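You operate a simulated robot arm through the tools that you are given. There is no shell and no other tool.

The job below is to be done with a simulated robot arm. You get a single attempt, and the scene is never put back.

JOB
Mix three scoops of green sweets, one scoop of red sweets and one portion of nuts.
Fine: all in the red striped bowl, nothing else; a quarter turn of the brown knob gives a portion; put the scoop back; spill no more than a pinch. Set down upright: small white scoop.

It is judged by the outcome, as a careful person would: the job done as asked, and still so three seconds after it is handed in. It fails if anything else is knocked over, pushed out of place, dropped, spilled or broken.

ROBOT AND FRAMES
A 6-joint arm with a two-finger parallel gripper, fixed in place. Base frame: the origin is on the floor under the middle of its stand, x ahead of it, y to its left, z up; the work surface is at about z = 90. Units: cm, degrees, N and s.
With the tool pointing down near the work surface it reaches from about 36 to 76 cm from the base axis. Its first joint turns from -66.0 to 66.0 degrees. Payload 2.45 kg.
The tool frame sits at the grasp point between the pads (the TCP): z along the fingers, y along the line on which they close. The tips reach 2.4 cm beyond it. The gripper opens to 6.8 cm. The fingers are 1.7 cm wide and 1 cm thick; the gripper's body (4 by 7 cm) begins 4.1 cm behind the TCP.
Orientation is that of the tool frame in the base frame, as a unit quaternion [w, x, y, z]. With the fingers straight down and closing along the base's y, the tool's x points along the base's -x, its y along +y and its z along -z.

CONTROLS
- The arm moves only by the tool move_arm. Its argument "rows" is a list of rows, each a list of 3 entries, a list of its own where there are three numbers: the shift along the tool's x, y, z in cm, then the turn, a rotation vector about the tool's x, y, z in degrees, then the gripper command, from -1 (shut) to 1 (fully open), values between in proportion. In form: [[[tx, ty, tz], [ax, ay, az], grip], ...]. A call has 1 to 20 rows; each row shifts and turns the commanded pose from where the row before left it, along the tool's axes as they then stand. A row lasts 0.2 s, in which the tool goes at most 5 cm and 8.6 degrees; a call with a longer step from one row to the next is refused whole, and so is a gripper value outside its range. Where a pose cannot be reached the arm comes as near as it can. A force on the tool above 40 N (or 10 N above the force at the start of the call, whichever is more), or a blocked arm, ends the call early, and 0.2 s more pass. The fingers move at their own pace (about 10.8 cm/s each) and stop on an object; they squeeze with about 44 N. The grip force told is the motor's: it shows also when the fingers shut on nothing. Time passes only in rows, and 0.2 s behind the last, so rows that do not move let the fingers close. The reply holds the time, the measured pose of the TCP, the force on the tool along the base axes, the opening and the grip force, in the units named above and with some noise, with the torque about the TCP (base axes, N m) and any sound that the robot's microphone picked up.
- Cameras (640 x 400 px; columns grow to the right, rows downward): "scene" is fixed at [18.2, 43.24, 145.89]; the picture's right is [-0.56, -0.83, 0.00], its down [-0.51, 0.35, -0.79] and it looks along [0.65, -0.44, -0.61] (base axes); focal length 324 px, centre (320, 200). "wrist" rides on the gripper at [8.4, 1.1, -7.5] in the tool frame; the picture's right is [-0.13, 0.99, 0.00], its down [-0.60, -0.08, -0.79] and it looks along [-0.79, -0.10, 0.61] (tool axes); focal length 251 px, centre (320, 200). There is no depth. A picture from a camera that has moved, and an enlarged one, comes with that camera's place and axes in the base frame and with its lens.
- camera(camera): a new picture of that camera. No time passes.
- inspect(camera, box): a new picture of the part [left, top, right, bottom] of that camera's present view, enlarged. No time passes.
- finish_job(): hands the job in; it is judged then, once.

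Places have to be worked out from the pictures, the camera data and where the tool is seen. Open the gripper and draw the arm clear of the work before you hand the job in, unless the task says otherwise.

The tools are called after "Emit:" as name(argument=value, ...) on one line, values as JSON. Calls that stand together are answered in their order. move_arm: Moves the arm, as the interface text tells. Its arguments: {"type":"object","properties":{"rows":{"type":"array"}},"required":["rows"]} The other tools are called the same way: camera (camera) takes a picture; inspect (camera, box) takes an enlarged picture of a part of a camera's view; finish_job () hands the job in.

At the start:

```text
t: 0.0
eef_pos: [34.31, 26.96, 128.23]
tool_rot: [0.001, 0.0, 1.0, 0.0]
force: [0.2, 0.5, 0.7]
torque: [0.01, -0.01, 0.02]
opening: 6.79
grip_force: 0.1
```

scene: 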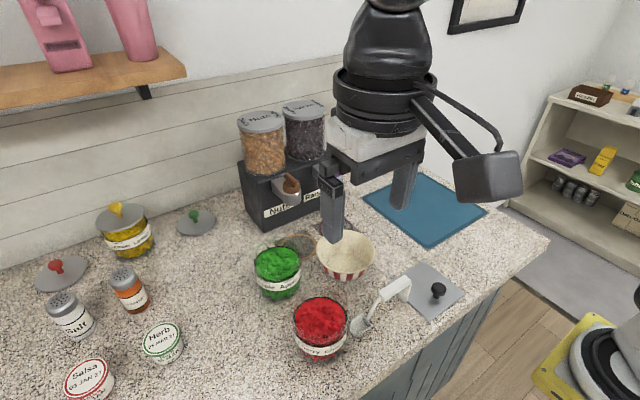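
wrist: 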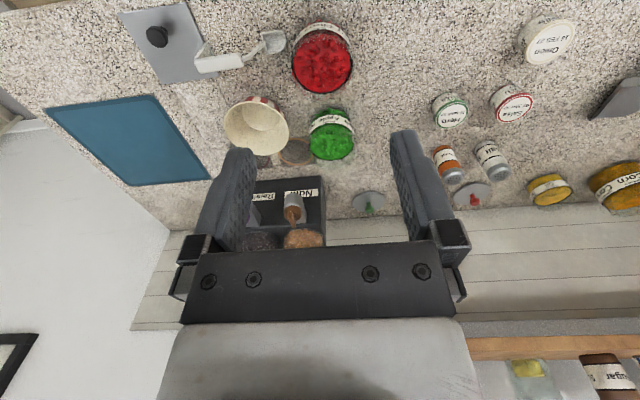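

I'll start by looking closely at the work area in both cameras before any motion.

Emit:
inspect(camera="scene", box=[220, 220, 480, 380])

Emit:
inspect(camera="scene", box=[220, 80, 380, 260])

Emit:
inspect(camera="wrist", box=[120, 0, 380, 170])

Emit:
inspect(camera="wrist", box=[200, 90, 380, 260])

```text
2.46 times, centred on (350, 300) of scene
camera zoom: at [18.2, 43.24, 145.89], right [-0.56, -0.83, 0.0], down [-0.51, 0.35, -0.79], along [0.65, -0.44, -0.61], focal length 798 px, centre (246, -46)
```

zoom: 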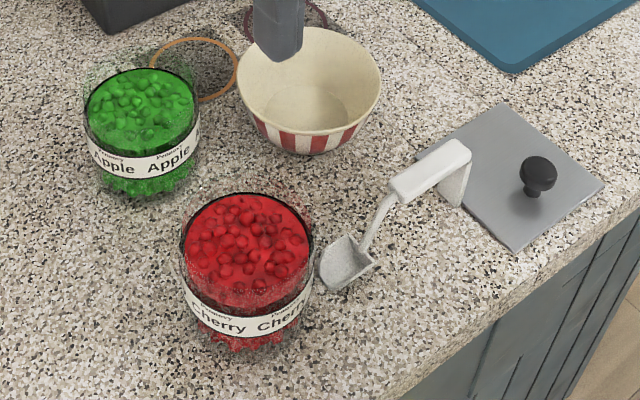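

```text
2.22 times, centred on (300, 170) of scene
camera zoom: at [18.2, 43.24, 145.89], right [-0.56, -0.83, 0.0], down [-0.51, 0.35, -0.79], along [0.65, -0.44, -0.61], focal length 721 px, centre (364, 267)
```

zoom: 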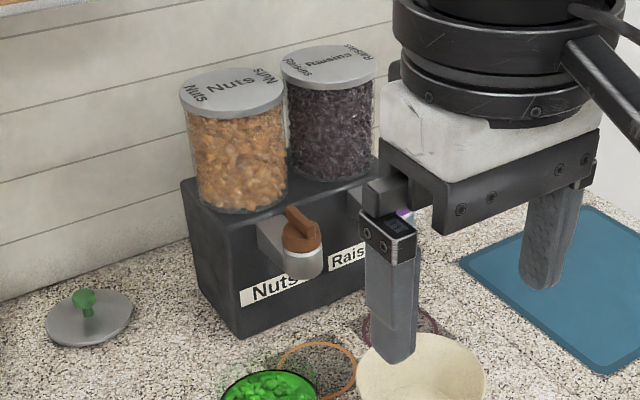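

```text
2.35 times, centred on (250, 85) of wrist
camera zoom: at [25.8, 27.92, 135.69], right [0.13, 0.99, 0.0], down [0.6, -0.08, 0.79], along [0.79, -0.1, -0.61], focal length 592 px, centre (485, 471)
```

zoom: 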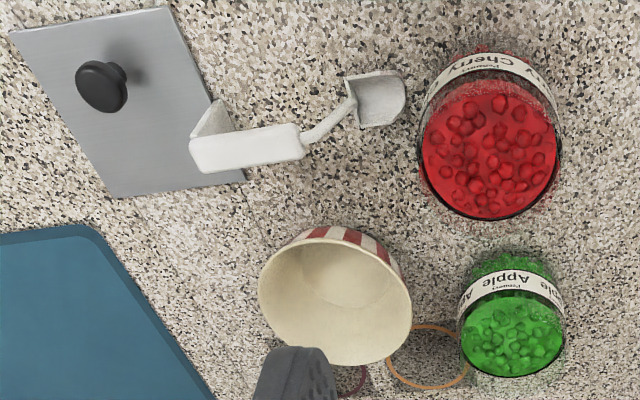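

```text
2.35 times, centred on (290, 175) of wrist
camera zoom: at [25.8, 27.92, 135.69], right [0.13, 0.99, 0.0], down [0.6, -0.08, 0.79], along [0.79, -0.1, -0.61], focal length 592 px, centre (391, 259)
```

zoom: 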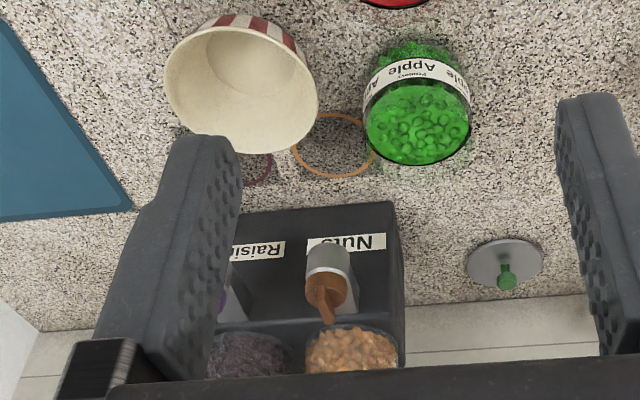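

Estimated so far (base frame): green jar ≈(56.7,26.4) with its rim at z≈98, red jar ≈(42.4,26.3), bowl ≈(53.5,12.5). The scoop lies along y at x≈40–41, the orange ring is ≈(65.3,17.2), and the nuts spout is above it at z≈104. I'll move the wrist camera to a safe height to see the knob, bowl and scoop better.

Emit:
move_arm(rows=[[[-2.14, -2, 2.0], [0, 0, 0], 1], [[-2.14, -2, 2.0], [0, 0, 0], 1], [[-2.14, -2, 2.0], [0, 0, 0], 1], [[-2.14, -2, 2.0], [0, 0, 0], 1], [[-2.14, -2, 2.0], [0, 0, 0], 1], [[0, 0, 0], [0, 0, 0], 1]])

Emit:
camera(camera="wrist")

Emit:
camera(camera="scene")

```text
t: 1.4
eef_pos: [45.11, 16.84, 118.08]
tool_rot: [0.001, -0.001, 1.0, 0.001]
force: [0.4, 0.2, 0.5]
torque: [0.04, 0.0, 0.03]
opening: 6.81
grip_force: 0.0
```

```text
taken
camera wrist: at [36.55, 17.84, 125.64], right [0.13, 0.99, 0.0], down [0.6, -0.08, 0.79], along [0.79, -0.1, -0.61], focal length 251 px, centre (320, 200)
```

wrist: 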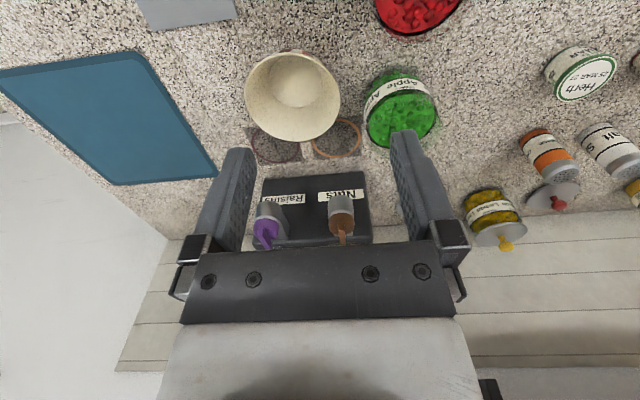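

```text
taken
```

scene: 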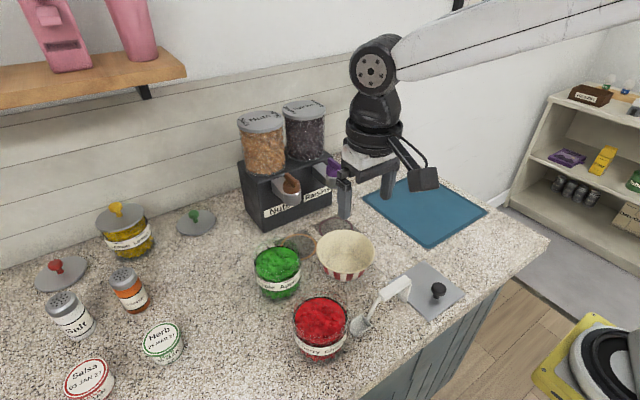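

Wrist view now shows the bowl, both rings and both knobs; I'll enlarge the key regions.

Emit:
inspect(camera="wrist", box=[240, 160, 400, 260])

Emit:
inspect(camera="wrist", box=[220, 30, 460, 180])

Emit:
inspect(camera="scene", box=[220, 140, 380, 260])

Emit:
inspect(camera="scene", box=[330, 250, 480, 350])

```text
4.00 times, centred on (320, 210) of wrist
camera zoom: at [36.55, 17.84, 125.64], right [0.13, 0.99, 0.0], down [0.6, -0.08, 0.79], along [0.79, -0.1, -0.61], focal length 1006 px, centre (320, 160)
```

zoom: 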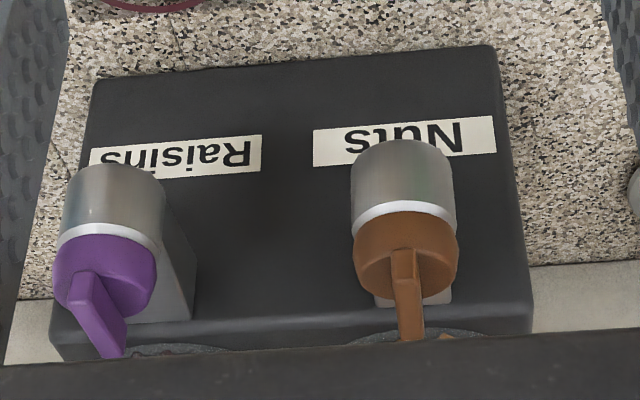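

```text
2.67 times, centred on (340, 105) of wrist
camera zoom: at [36.55, 17.84, 125.64], right [0.13, 0.99, 0.0], down [0.6, -0.08, 0.79], along [0.79, -0.1, -0.61], focal length 670 px, centre (267, 453)
```

zoom: 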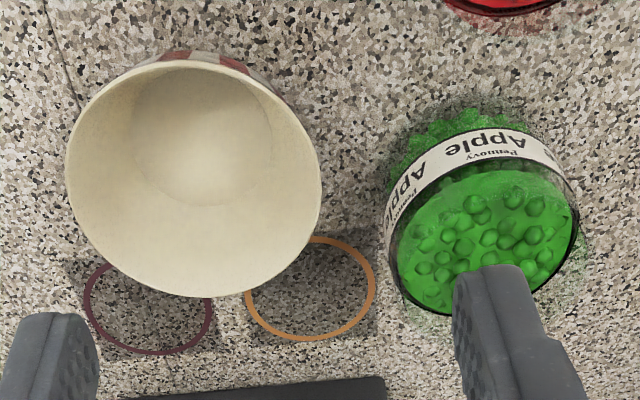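

```text
3.33 times, centred on (300, 200) of scene
camera zoom: at [18.21, 43.24, 145.89], right [-0.56, -0.83, 0.0], down [-0.51, 0.35, -0.79], along [0.65, -0.44, -0.61], focal length 1081 px, centre (387, 200)
```

zoom: 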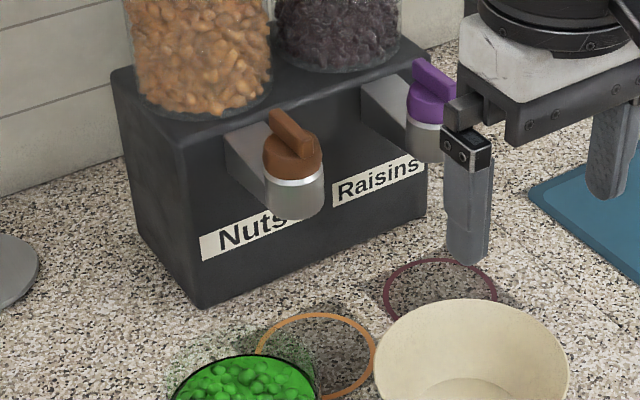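

```text
4.00 times, centred on (405, 300) of scene
camera zoom: at [18.21, 43.24, 145.89], right [-0.56, -0.83, 0.0], down [-0.51, 0.35, -0.79], along [0.65, -0.44, -0.61], focal length 1298 px, centre (-20, -200)
```

zoom: 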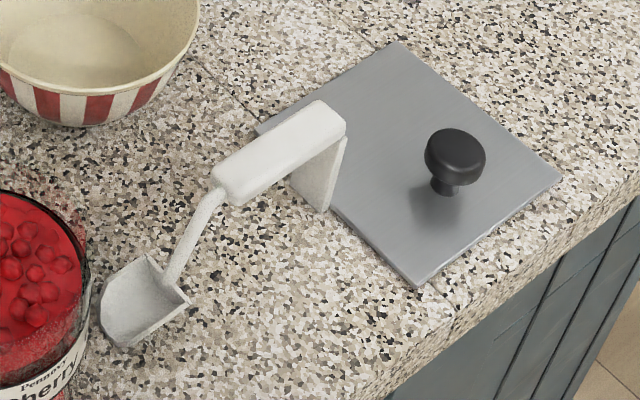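

The knob is a vertical-axis disc with a lever bar on top of the spout at ≈(65.3,17,108), and the spout bottom is at z≈104. The bowl centre is ≈(54.4,11.8), rim z≈95, rim radius ≈6.3. Next I'll turn the tool -90° about its z so the fingers close across the scoop handle and the camera looks along it, then move above the handle.

Emit:
move_arm(rows=[[[0, 0, 0], [0, 0, -8.2], 1], [[0, 0, 0], [0, 0, -8.2], 1], [[0, 0, 0], [0, 0, -8.2], 1], [[0, 0, 0], [0, 0, -8.2], 1], [[0, 0, 0], [0, 0, -8.2], 1], [[0, 0, 0], [0, 0, -8.2], 1], [[0, 0, 0], [0, 0, -8.2], 1], [[0, 0, 0], [0, 0, -8.2], 1], [[0, 0, 0], [0, 0, -8.2], 1], [[0, 0, 0], [0, 0, -8.2], 1], [[0, 0, 0], [0, 0, -8.0], 1], [[2.4, 1.6, 1.33], [0, 0, 0], 1], [[2.4, 1.6, 1.33], [0, 0, 0], 1], [[2.4, 1.6, 1.33], [0, 0, 0], 1], [[0, 0, 0], [0, 0, 0], 1]])

Emit:
camera(camera="wrist")

Emit:
camera(camera="scene")

```text
t: 4.6
eef_pos: [40.25, 9.74, 114.09]
tool_rot: [0.0, -0.707, 0.708, -0.001]
force: [-0.7, 0.0, 0.7]
torque: [0.0, 0.03, 0.0]
opening: 6.8
grip_force: 0.1
```

```text
taken
camera wrist: at [39.12, 1.19, 121.68], right [-0.99, 0.13, 0.0], down [0.08, 0.6, 0.79], along [0.1, 0.79, -0.61], focal length 251 px, centre (320, 200)
```

wrist: 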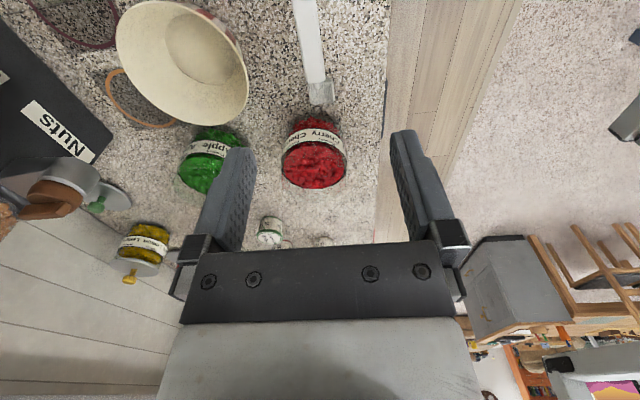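

```text
taken
```

scene: 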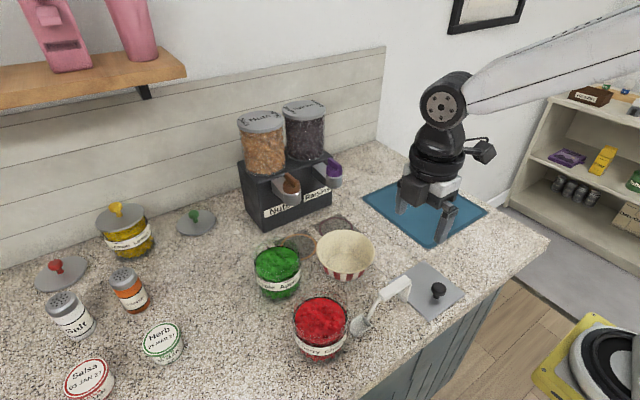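

The view now looks along the scoop. I'll enlarge the scoop and the dispenser.

Emit:
inspect(camera="wrist", box=[240, 0, 400, 110])

Emit:
inspect(camera="wrist", box=[0, 60, 240, 230])

Emit:
inspect(camera="scene", box=[340, 260, 440, 340])

```text
3.64 times, centred on (320, 55) of wrist
camera zoom: at [39.12, 1.19, 121.68], right [-0.99, 0.13, 0.0], down [0.08, 0.6, 0.79], along [0.1, 0.79, -0.61], focal length 914 px, centre (320, 727)
```

zoom: 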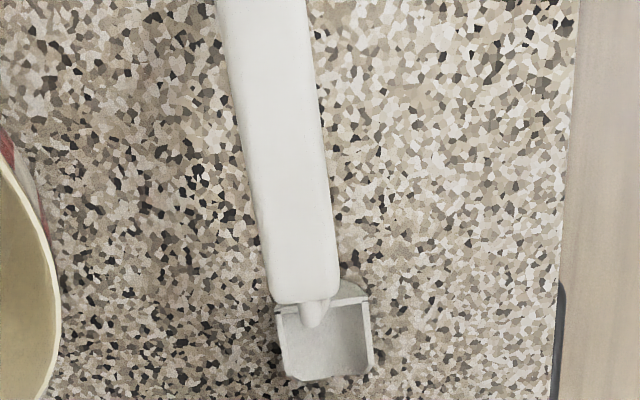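

```text
2.35 times, centred on (120, 145) of wrist
camera zoom: at [39.12, 1.19, 121.68], right [-0.99, 0.13, 0.0], down [0.08, 0.6, 0.79], along [0.1, 0.79, -0.61], focal length 592 px, centre (791, 329)
```

zoom: 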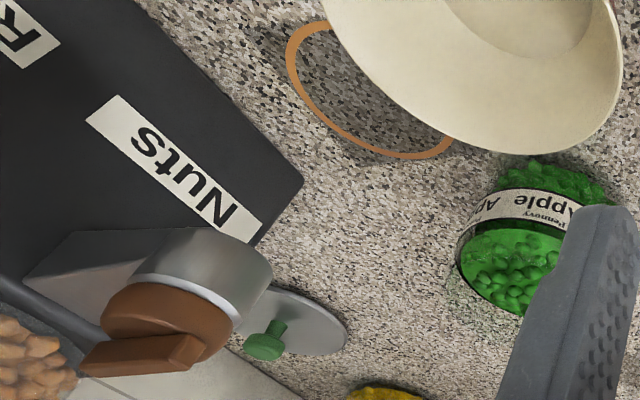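

```text
5.00 times, centred on (390, 300) of scene
camera zoom: at [18.2, 43.24, 145.89], right [-0.56, -0.83, 0.0], down [-0.51, 0.35, -0.79], along [0.65, -0.44, -0.61], focal length 1622 px, centre (-30, -300)
```

zoom: 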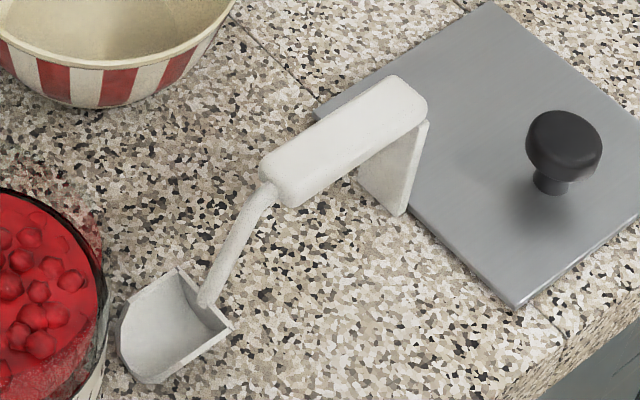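

The scoop handle runs along y from ≈7.4 to ≈14.1 at x≈41.3, with its top at z≈96.4, width ≈2 and tip at y≈20.4. I'll go down over its middle (41.3,10.8), stopping above it first to check alignment.

Emit:
move_arm(rows=[[[-1.1, -1.05, 3], [0, 0, 0], 1], [[0, 0, 4], [0, 0, 0], 1], [[0, 0, 4], [0, 0, 0], 1], [[0, 0, 3], [0, 0, 0], 1], [[0, 0, 0], [0, 0, 0], 1]])

Emit:
camera(camera="wrist")

Emit:
inspect(camera="scene", box=[320, 200, 480, 340])

```text
t: 5.8
eef_pos: [41.26, 10.71, 100.0]
tool_rot: [0.0, -0.707, 0.707, 0.0]
force: [-0.2, -0.6, 0.0]
torque: [0.01, -0.01, -0.03]
opening: 6.78
grip_force: 0.1
```

```text
taken
camera wrist: at [40.08, 2.22, 107.57], right [-0.99, 0.13, 0.0], down [0.08, 0.6, 0.79], along [0.1, 0.79, -0.61], focal length 251 px, centre (320, 200)
```

wrist: 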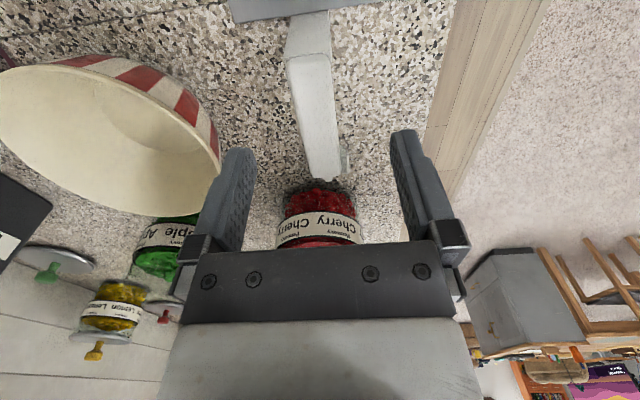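

```text
2.86 times, centred on (400, 270) of scene
camera zoom: at [18.21, 43.24, 145.89], right [-0.56, -0.83, 0.0], down [-0.51, 0.35, -0.79], along [0.65, -0.44, -0.61], focal length 927 px, centre (91, 0)
```

zoom: 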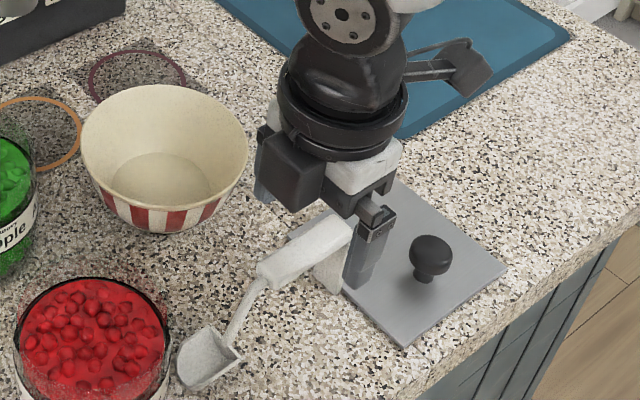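

The handle sits between the open fingers. I'll descend to z≈95.9 and close.

Emit:
move_arm(rows=[[[0, 0, 2.1], [0, 0, 0], 1], [[0, 0, 2.0], [0, 0, 0], 1], [[0, 0, 0], [0, 0, 0], 0.2], [[0, 0, 0], [0, 0, 0], -0.4], [[0, 0, 0], [0, 0, 0], -1], [[0, 0, 0], [0, 0, 0], -1], [[0, 0, 0], [0, 0, 0], -1]])

Emit:
camera(camera="wrist")

Emit:
inspect(camera="scene", box=[320, 220, 460, 340])

```text
t: 7.4
eef_pos: [41.23, 10.79, 96.09]
tool_rot: [0.001, 0.707, -0.707, 0.0]
force: [-0.4, 0.6, -0.3]
torque: [0.0, -0.02, 0.02]
opening: 1.88
grip_force: 36.5
```

```text
taken
camera wrist: at [40.05, 2.27, 103.52], right [-0.99, 0.13, 0.0], down [0.08, 0.6, 0.79], along [0.1, 0.79, -0.61], focal length 251 px, centre (320, 200)
```

wrist: 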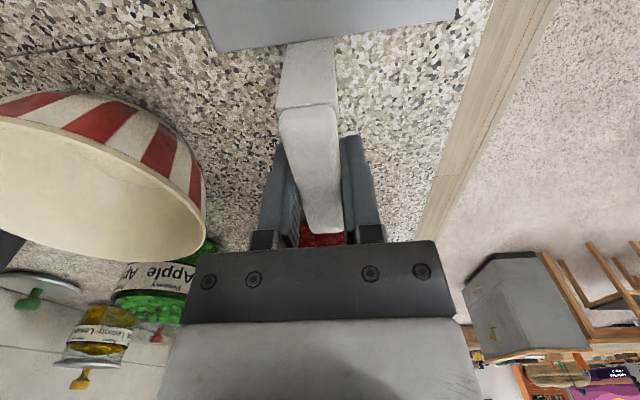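

```text
3.33 times, centred on (390, 280) of scene
camera zoom: at [18.21, 43.24, 145.89], right [-0.56, -0.83, 0.0], down [-0.51, 0.35, -0.79], along [0.65, -0.44, -0.61], focal length 1081 px, centre (87, -67)
```

zoom: 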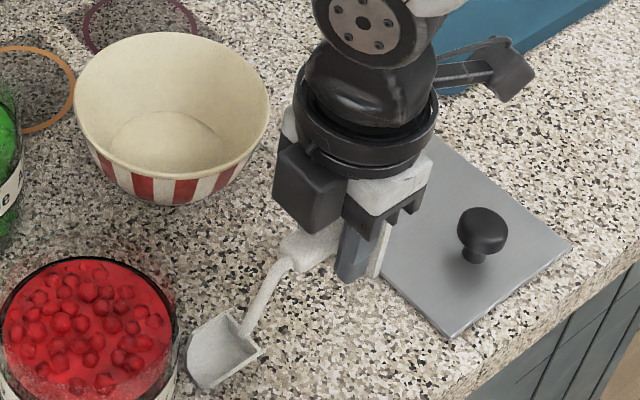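

The scoop is gripped (opening 1.88). I'll note this rest pose, TCP (41.23,10.79,96.09), for putting it back. Now I lift it straight up, clear of everything.

Emit:
move_arm(rows=[[[0, 0, -2], [0, 0, 0], -1], [[0, 0, -4], [0, 0, 0], -1], [[0, 0, -4], [0, 0, 0], -1], [[0, 0, -4], [0, 0, 0], -1], [[0, 0, -4], [0, 0, 0], -1], [[0, 0, 0], [0, 0, 0], -1]])

Emit:
camera(camera="wrist")

Emit:
camera(camera="scene")

```text
t: 8.8
eef_pos: [41.23, 10.79, 114.16]
tool_rot: [0.0, 0.707, -0.707, 0.0]
force: [-1.1, 0.6, -0.7]
torque: [0.02, 0.0, 0.03]
opening: 1.87
grip_force: 36.3
```

```text
taken
camera wrist: at [40.03, 2.39, 121.58], right [-0.99, 0.13, 0.0], down [0.08, 0.6, 0.79], along [0.1, 0.79, -0.61], focal length 251 px, centre (320, 200)
```

wrist: 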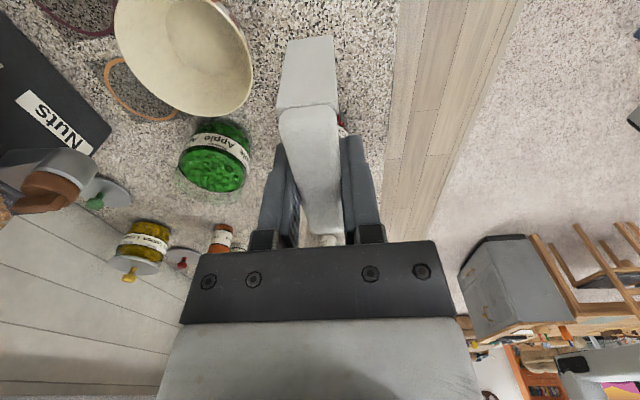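

```text
taken
```

scene: 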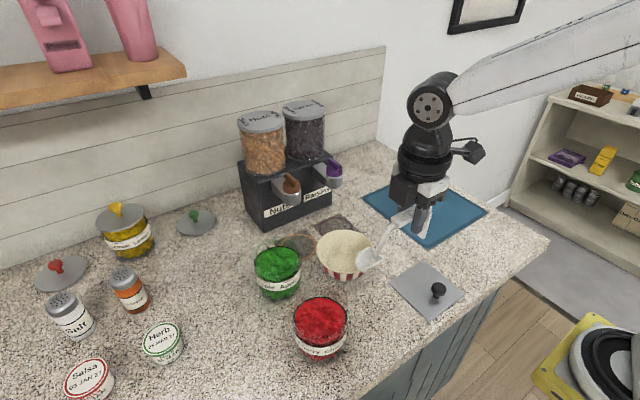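

Scoop held cleanly. I'll take enlarged views of the green jar from both cameras to pin down its centre and rim height.

Emit:
inspect(camera="wrist", box=[160, 100, 280, 210])

Emit:
inspect(camera="scene", box=[240, 230, 320, 310])

Emit:
inspect(camera="scene", box=[280, 280, 370, 370])

Emit:
inspect(camera="scene", box=[340, 180, 460, 290])

```text
3.64 times, centred on (220, 155) of wrist
camera zoom: at [40.03, 2.39, 121.58], right [-0.99, 0.13, 0.0], down [0.08, 0.6, 0.79], along [0.1, 0.79, -0.61], focal length 914 px, centre (684, 364)
```

zoom: 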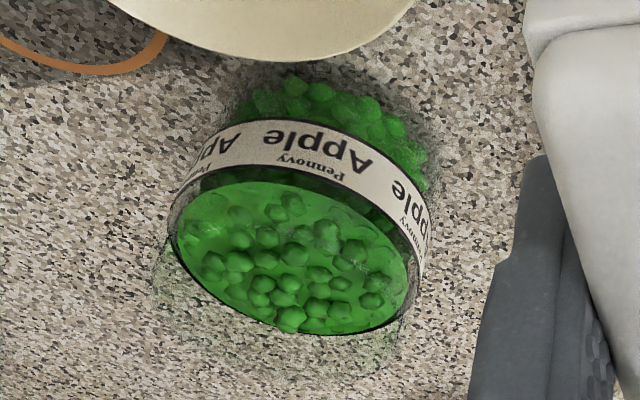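

```text
5.00 times, centred on (280, 270) of scene
camera zoom: at [18.2, 43.24, 145.89], right [-0.56, -0.83, 0.0], down [-0.51, 0.35, -0.79], along [0.65, -0.44, -0.61], focal length 1622 px, centre (520, -150)
```

zoom: 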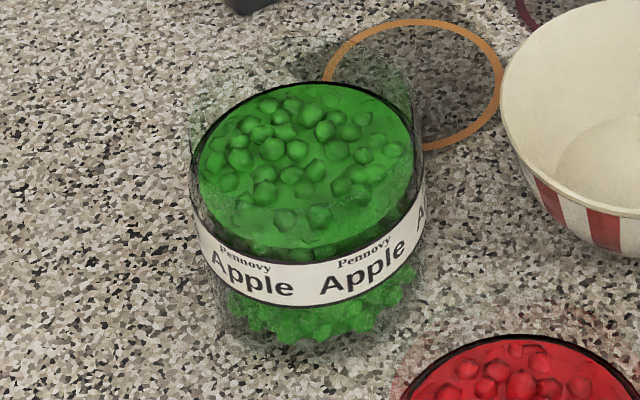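

```text
4.44 times, centred on (325, 325) of scene
camera zoom: at [18.2, 43.24, 145.89], right [-0.56, -0.83, 0.0], down [-0.51, 0.35, -0.79], along [0.65, -0.44, -0.61], focal length 1442 px, centre (298, -356)
```

zoom: 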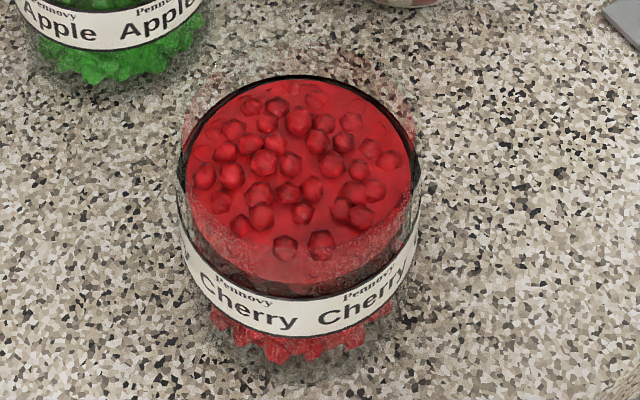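

```text
3.64 times, centred on (400, 235) of scene
camera zoom: at [18.2, 43.24, 145.89], right [-0.56, -0.83, 0.0], down [-0.51, 0.35, -0.79], along [0.65, -0.44, -0.61], focal length 1180 px, centre (29, 73)
```

zoom: 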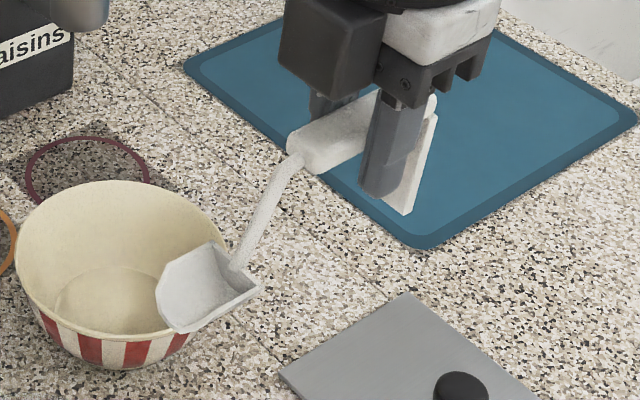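

A faint glass band seems to extend above the sweets' surface. I'll zoom in tightly to find the true rim.

Emit:
inspect(camera="scene", box=[250, 230, 310, 270])

Emit:
inspect(camera="wrist", box=[180, 150, 250, 205])

Emit:
inspect(camera="scene", box=[290, 285, 355, 330])

```text
10.00 times, centred on (280, 250) of scene
camera zoom: at [18.2, 43.24, 145.89], right [-0.56, -0.83, 0.0], down [-0.51, 0.35, -0.79], along [0.65, -0.44, -0.61], focal length 3244 px, centre (720, -300)
```

zoom: 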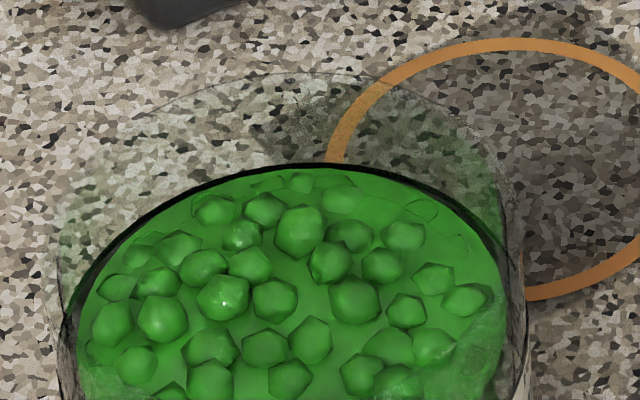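

```text
7.27 times, centred on (215, 178) of wrist
camera zoom: at [40.03, 2.39, 121.58], right [-0.99, 0.13, 0.0], down [0.08, 0.6, 0.79], along [0.1, 0.79, -0.61], focal length 1829 px, centre (1084, 364)
```

zoom: 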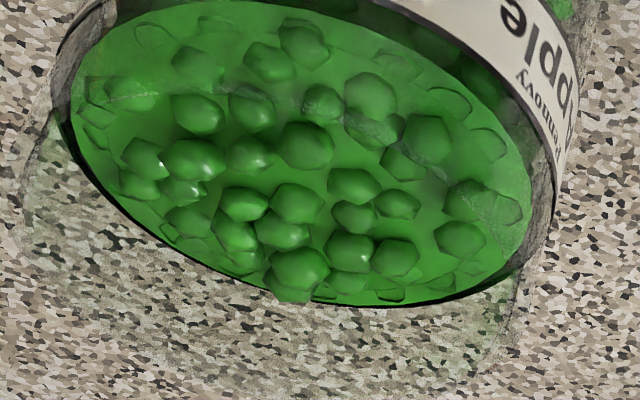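

```text
8.89 times, centred on (322, 308) of scene
camera zoom: at [18.2, 43.24, 145.89], right [-0.56, -0.83, 0.0], down [-0.51, 0.35, -0.79], along [0.65, -0.44, -0.61], focal length 2884 px, centre (298, -756)
```

zoom: 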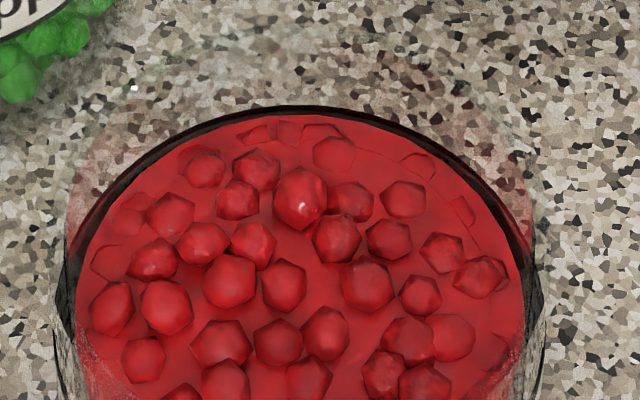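

Sweets surface is at z≈96.6 and the glass rims at z≈98.9; jar centres are green ≈(58.1,26.0) and red ≈(43.2,25.9). Before loading anything I'll rehearse the pour with the empty scoop. I go to (54.4,2.2,106.5), so the tip is above the bowl centre, then rotate about the tip.

Emit:
move_arm(rows=[[[2.15, -3.3, 1.9], [0, 0, 0], -1], [[2.15, -3.3, 1.9], [0, 0, 0], -1], [[2.15, -3.3, 1.9], [0, 0, 0], -1], [[2.15, -3.3, 1.9], [0, 0, 0], -1], [[0, 0, 0], [0, 0, 0], -1]])

Emit:
camera(camera="scene")

```text
t: 10.0
eef_pos: [54.41, 2.11, 106.45]
tool_rot: [0.001, 0.707, -0.707, 0.001]
force: [0.5, -0.8, 0.4]
torque: [0.02, 0.02, 0.08]
opening: 1.89
grip_force: 36.5
```

```text
taken
```

scene: 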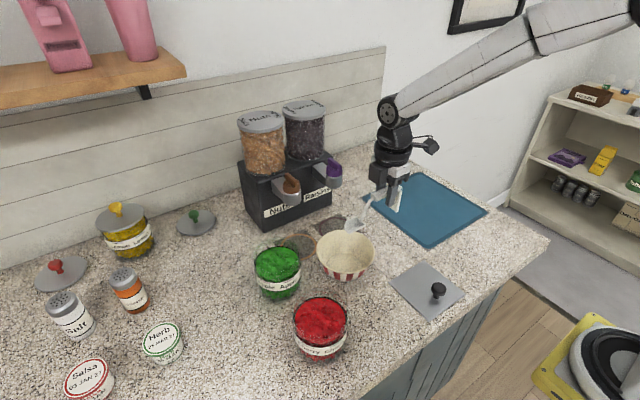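

The pose was reached. Now I rotate about the scoop tip in 14 rows, still empty, to test reach and geometry.

Emit:
move_arm(rows=[[[-0.565, -0.252, -0.817], [4.95, 4.95, -4.95], -1], [[-0.565, -0.252, -0.817], [4.95, 4.95, -4.95], -1], [[-0.565, -0.252, -0.817], [4.95, 4.95, -4.95], -1], [[-0.565, -0.252, -0.817], [4.95, 4.95, -4.95], -1], [[-0.565, -0.252, -0.817], [4.95, 4.95, -4.95], -1], [[-0.565, -0.252, -0.817], [4.95, 4.95, -4.95], -1], [[-0.565, -0.252, -0.817], [4.95, 4.95, -4.95], -1], [[0, 0, 0], [0, 0, 0], -1]])

Emit:
camera(camera="scene")

Emit:
inspect(camera="scene", box=[300, 150, 460, 290])

```text
t: 11.8
eef_pos: [53.7, 7.41, 110.82]
tool_rot: [0.0, 0.816, -0.408, 0.409]
force: [0.4, 0.0, 0.5]
torque: [-0.01, 0.0, 0.0]
opening: 1.87
grip_force: 36.7
```

```text
taken
```

scene: 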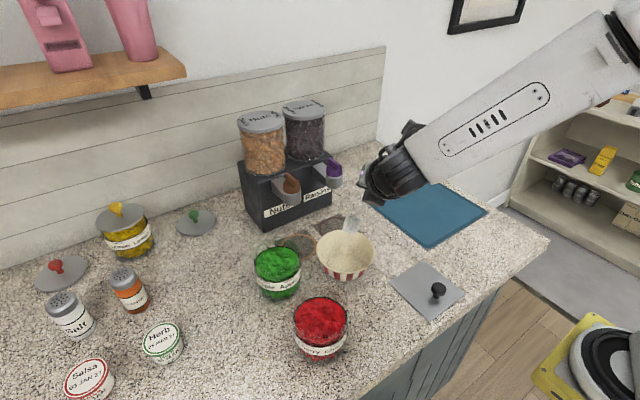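

```text
2.86 times, centred on (380, 220) of scene
camera zoom: at [18.2, 43.24, 145.89], right [-0.56, -0.83, 0.0], down [-0.51, 0.35, -0.79], along [0.65, -0.44, -0.61], focal length 927 px, centre (149, 143)
```

zoom: 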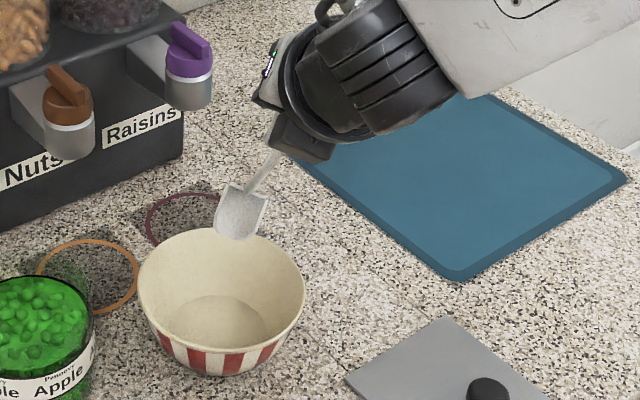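

Pose matches the prediction (TCP 53.7,7.4,110.8) and the tip sits over the bowl. I'll continue to the full dump pose.

Emit:
move_arm(rows=[[[-0.565, -0.252, -0.817], [4.95, 4.95, -4.95], -1], [[-0.565, -0.252, -0.817], [4.95, 4.95, -4.95], -1], [[-0.565, -0.252, -0.817], [4.95, 4.95, -4.95], -1], [[-0.565, -0.252, -0.817], [4.95, 4.95, -4.95], -1], [[-0.565, -0.252, -0.817], [4.95, 4.95, -4.95], -1], [[-0.565, -0.252, -0.817], [4.95, 4.95, -4.95], -1], [[-0.565, -0.252, -0.817], [4.95, 4.95, -4.95], -1], [[0, 0, 0], [0, 0, 0], -1]])

Emit:
camera(camera="scene")

Emit:
inspect(camera="scene", box=[280, 150, 440, 290])

Emit:
camera(camera="wrist")

```text
t: 13.6
eef_pos: [49.16, 12.23, 109.96]
tool_rot: [0.0, 0.706, 0.001, 0.708]
force: [-0.9, -0.2, 0.0]
torque: [0.01, -0.01, -0.03]
opening: 1.86
grip_force: 36.8
out of reach, approached as far as the arm can: row 7
```

```text
taken
```

scene: 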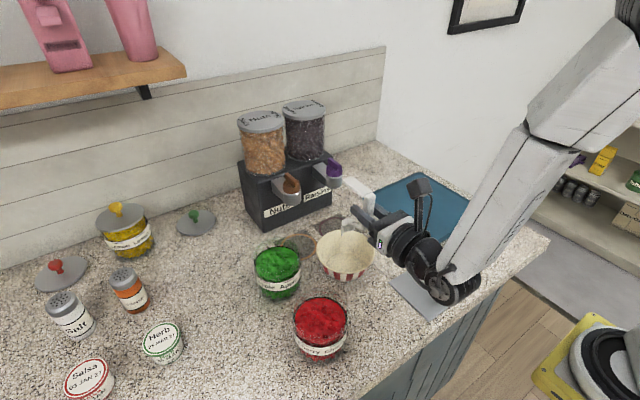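

```text
2.86 times, centred on (360, 220) of scene
camera zoom: at [18.21, 43.24, 145.89], right [-0.56, -0.83, 0.0], down [-0.51, 0.35, -0.79], along [0.65, -0.44, -0.61], focal length 927 px, centre (206, 143)
```

zoom: 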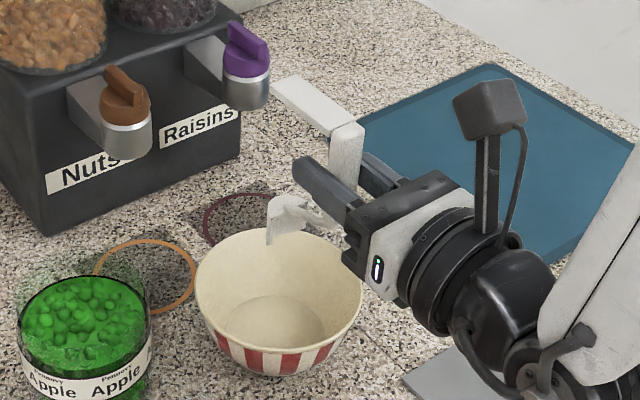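

```text
taken
camera wrist: at [41.52, 11.01, 118.29], right [0.0, -0.99, -0.13], down [-0.79, 0.08, -0.61], along [0.61, 0.1, -0.79], focal length 251 px, centre (320, 200)
```

wrist: 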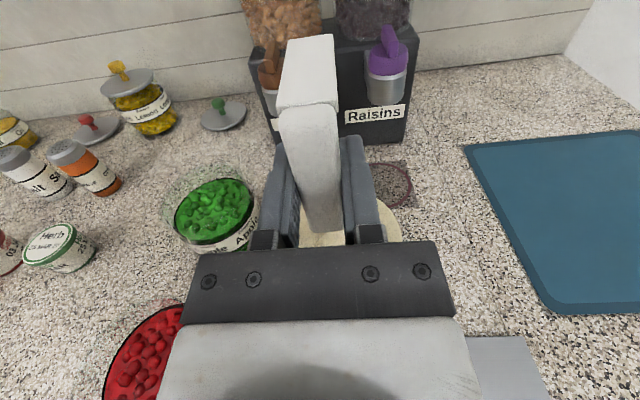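

The full dump pose works, with reach just short on the very last row, so in the real pours I'll stop a little earlier. Now I reverse to level.

Emit:
move_arm(rows=[[[0.467, 0.368, 0.835], [-4.95, -4.95, 4.95], -1], [[0.467, 0.368, 0.835], [-4.95, -4.95, 4.95], -1], [[0.467, 0.368, 0.835], [-4.95, -4.95, 4.95], -1], [[0.467, 0.368, 0.835], [-4.95, -4.95, 4.95], -1], [[0.467, 0.368, 0.835], [-4.95, -4.95, 4.95], -1], [[0.467, 0.368, 0.835], [-4.95, -4.95, 4.95], -1], [[0.467, 0.368, 0.835], [-4.95, -4.95, 4.95], -1], [[0.467, 0.368, 0.835], [-4.95, -4.95, 4.95], -1], [[0.467, 0.368, 0.835], [-4.95, -4.95, 4.95], -1], [[0.467, 0.368, 0.835], [-4.95, -4.95, 4.95], -1], [[0.467, 0.368, 0.835], [-4.95, -4.95, 4.95], -1], [[0.467, 0.368, 0.835], [-4.95, -4.95, 4.95], -1], [[0.467, 0.368, 0.835], [-4.95, -4.95, 4.95], -1], [[0.467, 0.368, 0.835], [-4.95, -4.95, 4.95], -1], [[0, 0, 0], [0, 0, 0], -1]])

Emit:
inspect(camera="scene", box=[320, 150, 460, 270])

```text
t: 16.8
eef_pos: [55.15, 2.52, 106.4]
tool_rot: [0.001, 0.707, -0.707, -0.002]
force: [-0.8, -0.3, -1.0]
torque: [0.02, 0.01, -0.01]
opening: 1.87
grip_force: 36.5
```

```text
3.33 times, centred on (390, 210) of scene
camera zoom: at [18.21, 43.24, 145.89], right [-0.56, -0.83, 0.0], down [-0.51, 0.35, -0.79], along [0.65, -0.44, -0.61], focal length 1081 px, centre (87, 167)
```

zoom: 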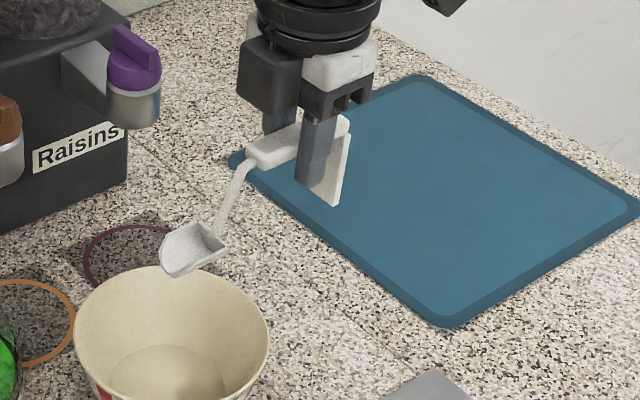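

Geometry confirmed. Now I move above the green jar at height, yaw the scoop 45° so its leg stays clear of the bowl, and pitch the tip down 35° ready to dip.

Emit:
move_arm(rows=[[[0, 0, -3.5], [0, 0, 0], -1], [[-3.36, 0.065, -0.42], [0, 0, 0], -1], [[-3.36, 0.065, -0.42], [0, 0, 0], -1], [[-3.36, 0.065, -0.42], [0, 0, 0], -1], [[-3.36, 0.065, -0.42], [0, 0, 0], -1], [[-3.36, 0.065, -0.42], [0, 0, 0], -1], [[-3.36, 0.065, 0], [0, 0, 0], -1], [[0, 0, 0], [0, 0, 7.5], -1], [[0, 0, 0], [0, 0, 7.5], -1], [[0, 0, 0], [0, 0, 7.5], -1], [[0, 0, 0], [0, 0, 7.5], -1], [[0, 0, 0], [0, 0, 7.5], -1], [[0, 0, 0], [0, 0, 7.5], -1], [[0, 0, 0], [0, 7, 0], -1], [[0, 0, 0], [0, 7, 0], -1], [[0, 0, 0], [0, 7, 0], -1], [[0, 0, 0], [0, 7, 0], -1], [[0, 0, 0], [0, 7, 0], -1], [[0, 0, 0], [0, 0, 0], -1]])

Emit:
camera(camera="scene")

Emit:
inspect(camera="scene", box=[220, 190, 360, 310])

Emit:
camera(camera="wrist")

```text
t: 20.8
eef_pos: [54.78, 22.8, 112.1]
tool_rot: [-0.279, -0.365, 0.881, -0.116]
force: [-0.9, -0.8, -1.2]
torque: [0.02, 0.0, 0.0]
opening: 1.84
grip_force: 36.8
```

```text
taken
```

scene: 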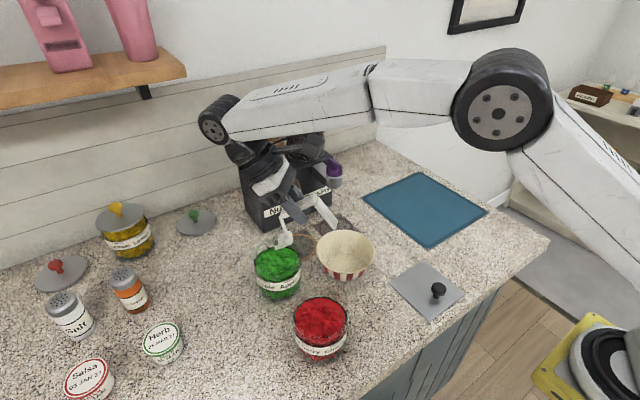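

```text
3.33 times, centred on (290, 250) of scene
camera zoom: at [18.21, 43.24, 145.89], right [-0.56, -0.83, 0.0], down [-0.51, 0.35, -0.79], along [0.65, -0.44, -0.61], focal length 1081 px, centre (420, 33)
```

zoom: 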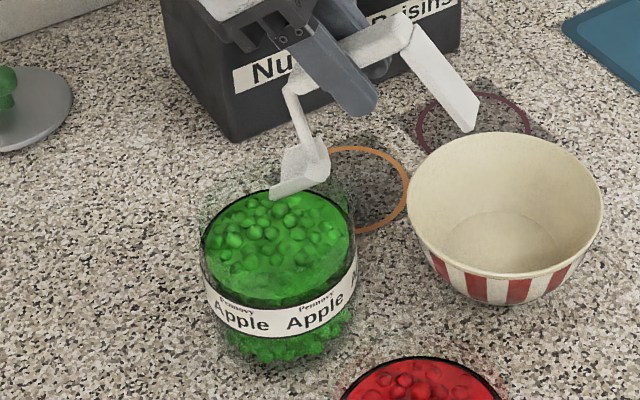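

```text
taken
camera wrist: at [51.98, 21.59, 122.99], right [-0.63, 0.78, -0.07], down [0.73, 0.62, 0.3], along [0.28, 0.13, -0.95], focal length 251 px, centre (320, 200)
```

wrist: 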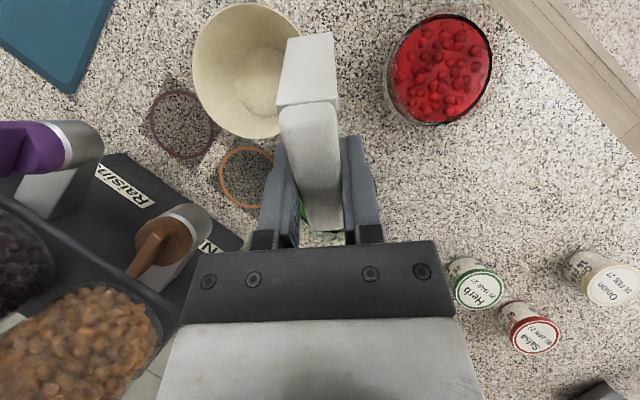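

The tip is above the jar (≈57.9,25.9,101.7). I'll descend vertically to just above the sweets' surface and check that it lies inside the rim.

Emit:
move_arm(rows=[[[-0.746, 0, 1.065], [0, 0, 0], -1], [[-0.746, 0, 1.065], [0, 0, 0], -1], [[-0.746, 0, 1.065], [0, 0, 0], -1], [[0, 0, 0], [0, 0, 0], -1]])

Emit:
inspect(camera="scene", box=[230, 200, 330, 310])

Emit:
inspect(camera="wrist", box=[230, 100, 420, 260])

```text
t: 21.8
eef_pos: [54.7, 22.76, 108.17]
tool_rot: [-0.278, -0.365, 0.881, -0.115]
force: [0.3, 0.6, -0.3]
torque: [-0.02, 0.0, -0.01]
opening: 1.9
grip_force: 36.6
```

```text
3.64 times, centred on (280, 255) of scene
camera zoom: at [18.21, 43.24, 145.89], right [-0.56, -0.83, 0.0], down [-0.51, 0.35, -0.79], along [0.65, -0.44, -0.61], focal length 1180 px, centre (466, 0)
```

zoom: 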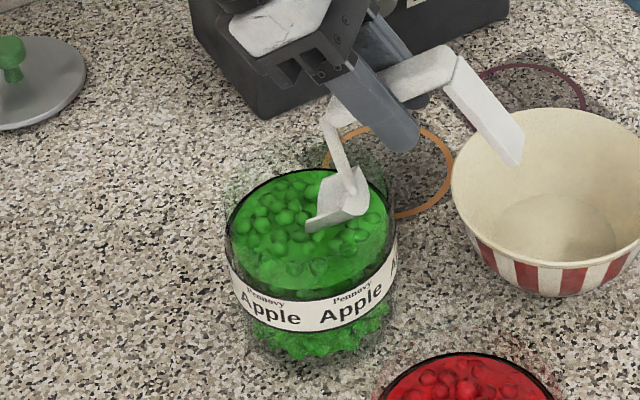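

```text
2.50 times, centred on (325, 180) of wrist
camera zoom: at [52.03, 21.63, 119.08], right [-0.63, 0.78, -0.07], down [0.73, 0.62, 0.3], along [0.28, 0.14, -0.95], focal length 629 px, centre (308, 250)
```

zoom: 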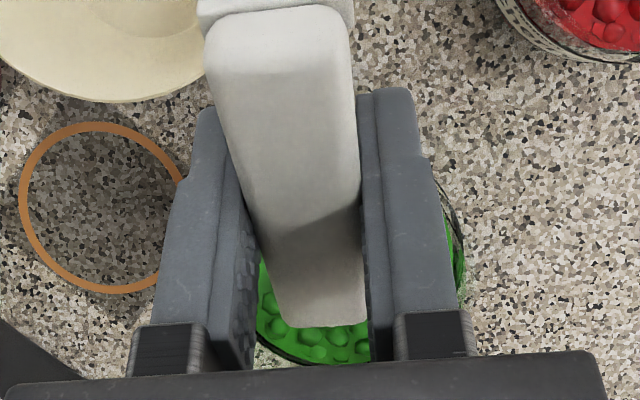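

The tip is at the jar's middle, about 1 cm over the sweets. Now I plunge slowly to tip z≈94.3.

Emit:
move_arm(rows=[[[-0.4, 0, 0.57], [0, 0, 0], -1], [[-0.4, 0, 0.57], [0, 0, 0], -1], [[-0.4, 0, 0.57], [0, 0, 0], -1], [[-0.4, 0, 0.57], [0, 0, 0], -1], [[-0.4, 0, 0.57], [0, 0, 0], -1]])

Emit:
inspect(camera="scene", box=[230, 200, 330, 310])

```text
t: 23.0
eef_pos: [54.7, 22.83, 104.55]
tool_rot: [-0.278, -0.365, 0.881, -0.115]
force: [-0.1, 0.8, 0.4]
torque: [-0.02, 0.01, -0.03]
opening: 1.91
grip_force: 36.7
```

```text
3.64 times, centred on (280, 255) of scene
camera zoom: at [18.21, 43.24, 145.89], right [-0.56, -0.83, 0.0], down [-0.51, 0.35, -0.79], along [0.65, -0.44, -0.61], focal length 1180 px, centre (466, 0)
```

zoom: 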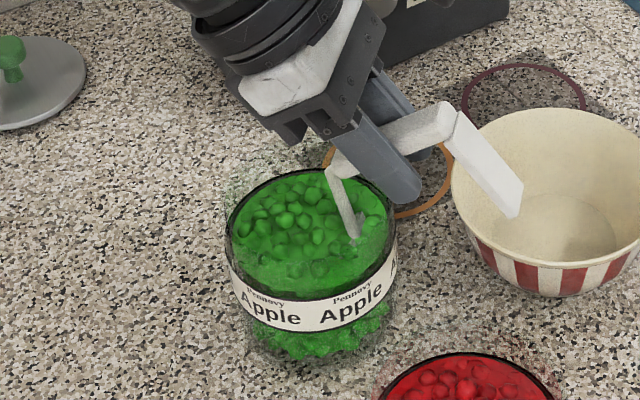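

No resistance, and the scoop bowl is buried. Now I sweep forward while levelling so it fills, in 10 small steps.

Emit:
move_arm(rows=[[[-0.06, 0, 0.37], [0, -3.5, 0], -1], [[-0.05, 0, 0.37], [0, -3.5, 0], -1], [[-0.015, 0, 0.37], [0, -3.5, 0], -1], [[0.01, 0, 0.37], [0, -3.5, 0], -1], [[0.03, 0, 0.37], [0, -3.5, 0], -1], [[0.06, 0, 0.37], [0, -3.5, 0], -1], [[0.08, 0, 0.36], [0, -3.5, 0], -1], [[0.1, 0, 0.36], [0, -3.5, 0], -1], [[0.12, 0, 0.35], [0, -3.5, 0], -1], [[0.14, 0, 0.34], [0, -3.5, 0], -1]])

Emit:
inspect(camera="scene", box=[230, 200, 330, 310])

```text
t: 25.2
eef_pos: [53.52, 21.6, 101.38]
tool_rot: [0.001, -0.383, 0.924, 0.0]
force: [0.1, -0.1, -0.2]
torque: [-0.01, -0.01, -0.01]
opening: 1.86
grip_force: 36.6
```

```text
3.64 times, centred on (280, 255) of scene
camera zoom: at [18.21, 43.24, 145.89], right [-0.56, -0.83, 0.0], down [-0.51, 0.35, -0.79], along [0.65, -0.44, -0.61], focal length 1180 px, centre (466, 0)
```

zoom: 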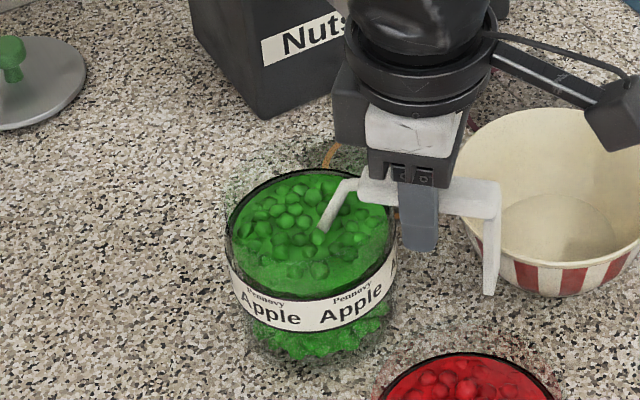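

Level and submerged. I lift straight up slowly and look at the load.

Emit:
move_arm(rows=[[[0, 0, -0.5], [0, 0, 0], -1], [[0, 0, -0.7], [0, 0, 0], -1], [[0, 0, -0.8], [0, 0, 0], -1], [[0, 0, -0.8], [0, 0, 0], -1], [[0, 0, -0.8], [0, 0, 0], -1], [[0, 0, -1.0], [0, 0, 0], -1], [[0, 0, -1.0], [0, 0, 0], -1], [[0, 0, -1.0], [0, 0, 0], -1], [[0, 0, -0.7], [0, 0, 0], -1], [[0, 0, 0], [0, 0, 0], -1]])

Emit:
inspect(camera="scene", box=[230, 180, 350, 310])

Emit:
camera(camera="wrist")

```text
t: 27.4
eef_pos: [53.55, 21.46, 108.58]
tool_rot: [0.0, -0.383, 0.924, 0.0]
force: [-0.7, 0.5, 0.1]
torque: [0.0, 0.01, 0.01]
opening: 1.91
grip_force: 36.8
```

```text
3.08 times, centred on (290, 245) of scene
camera zoom: at [18.21, 43.24, 145.89], right [-0.56, -0.83, 0.0], down [-0.51, 0.35, -0.79], along [0.65, -0.44, -0.61], focal length 998 px, centre (412, 62)
```

zoom: 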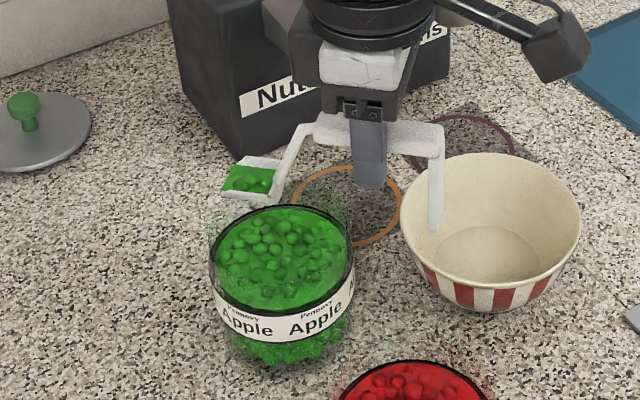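

```text
taken
camera wrist: at [46.72, 16.33, 116.1], right [-0.61, 0.79, 0.0], down [0.48, 0.37, 0.79], along [0.63, 0.48, -0.61], focal length 251 px, centre (320, 200)
```

wrist: 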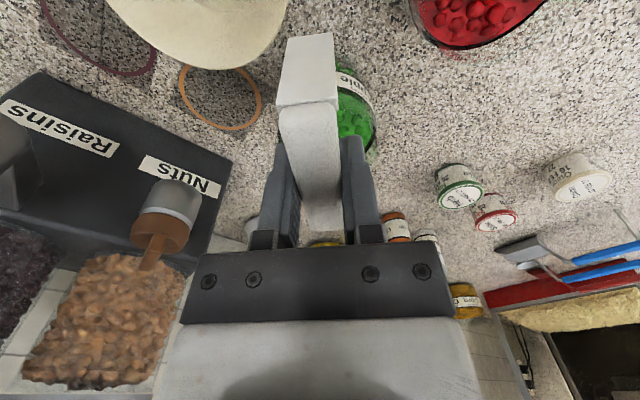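

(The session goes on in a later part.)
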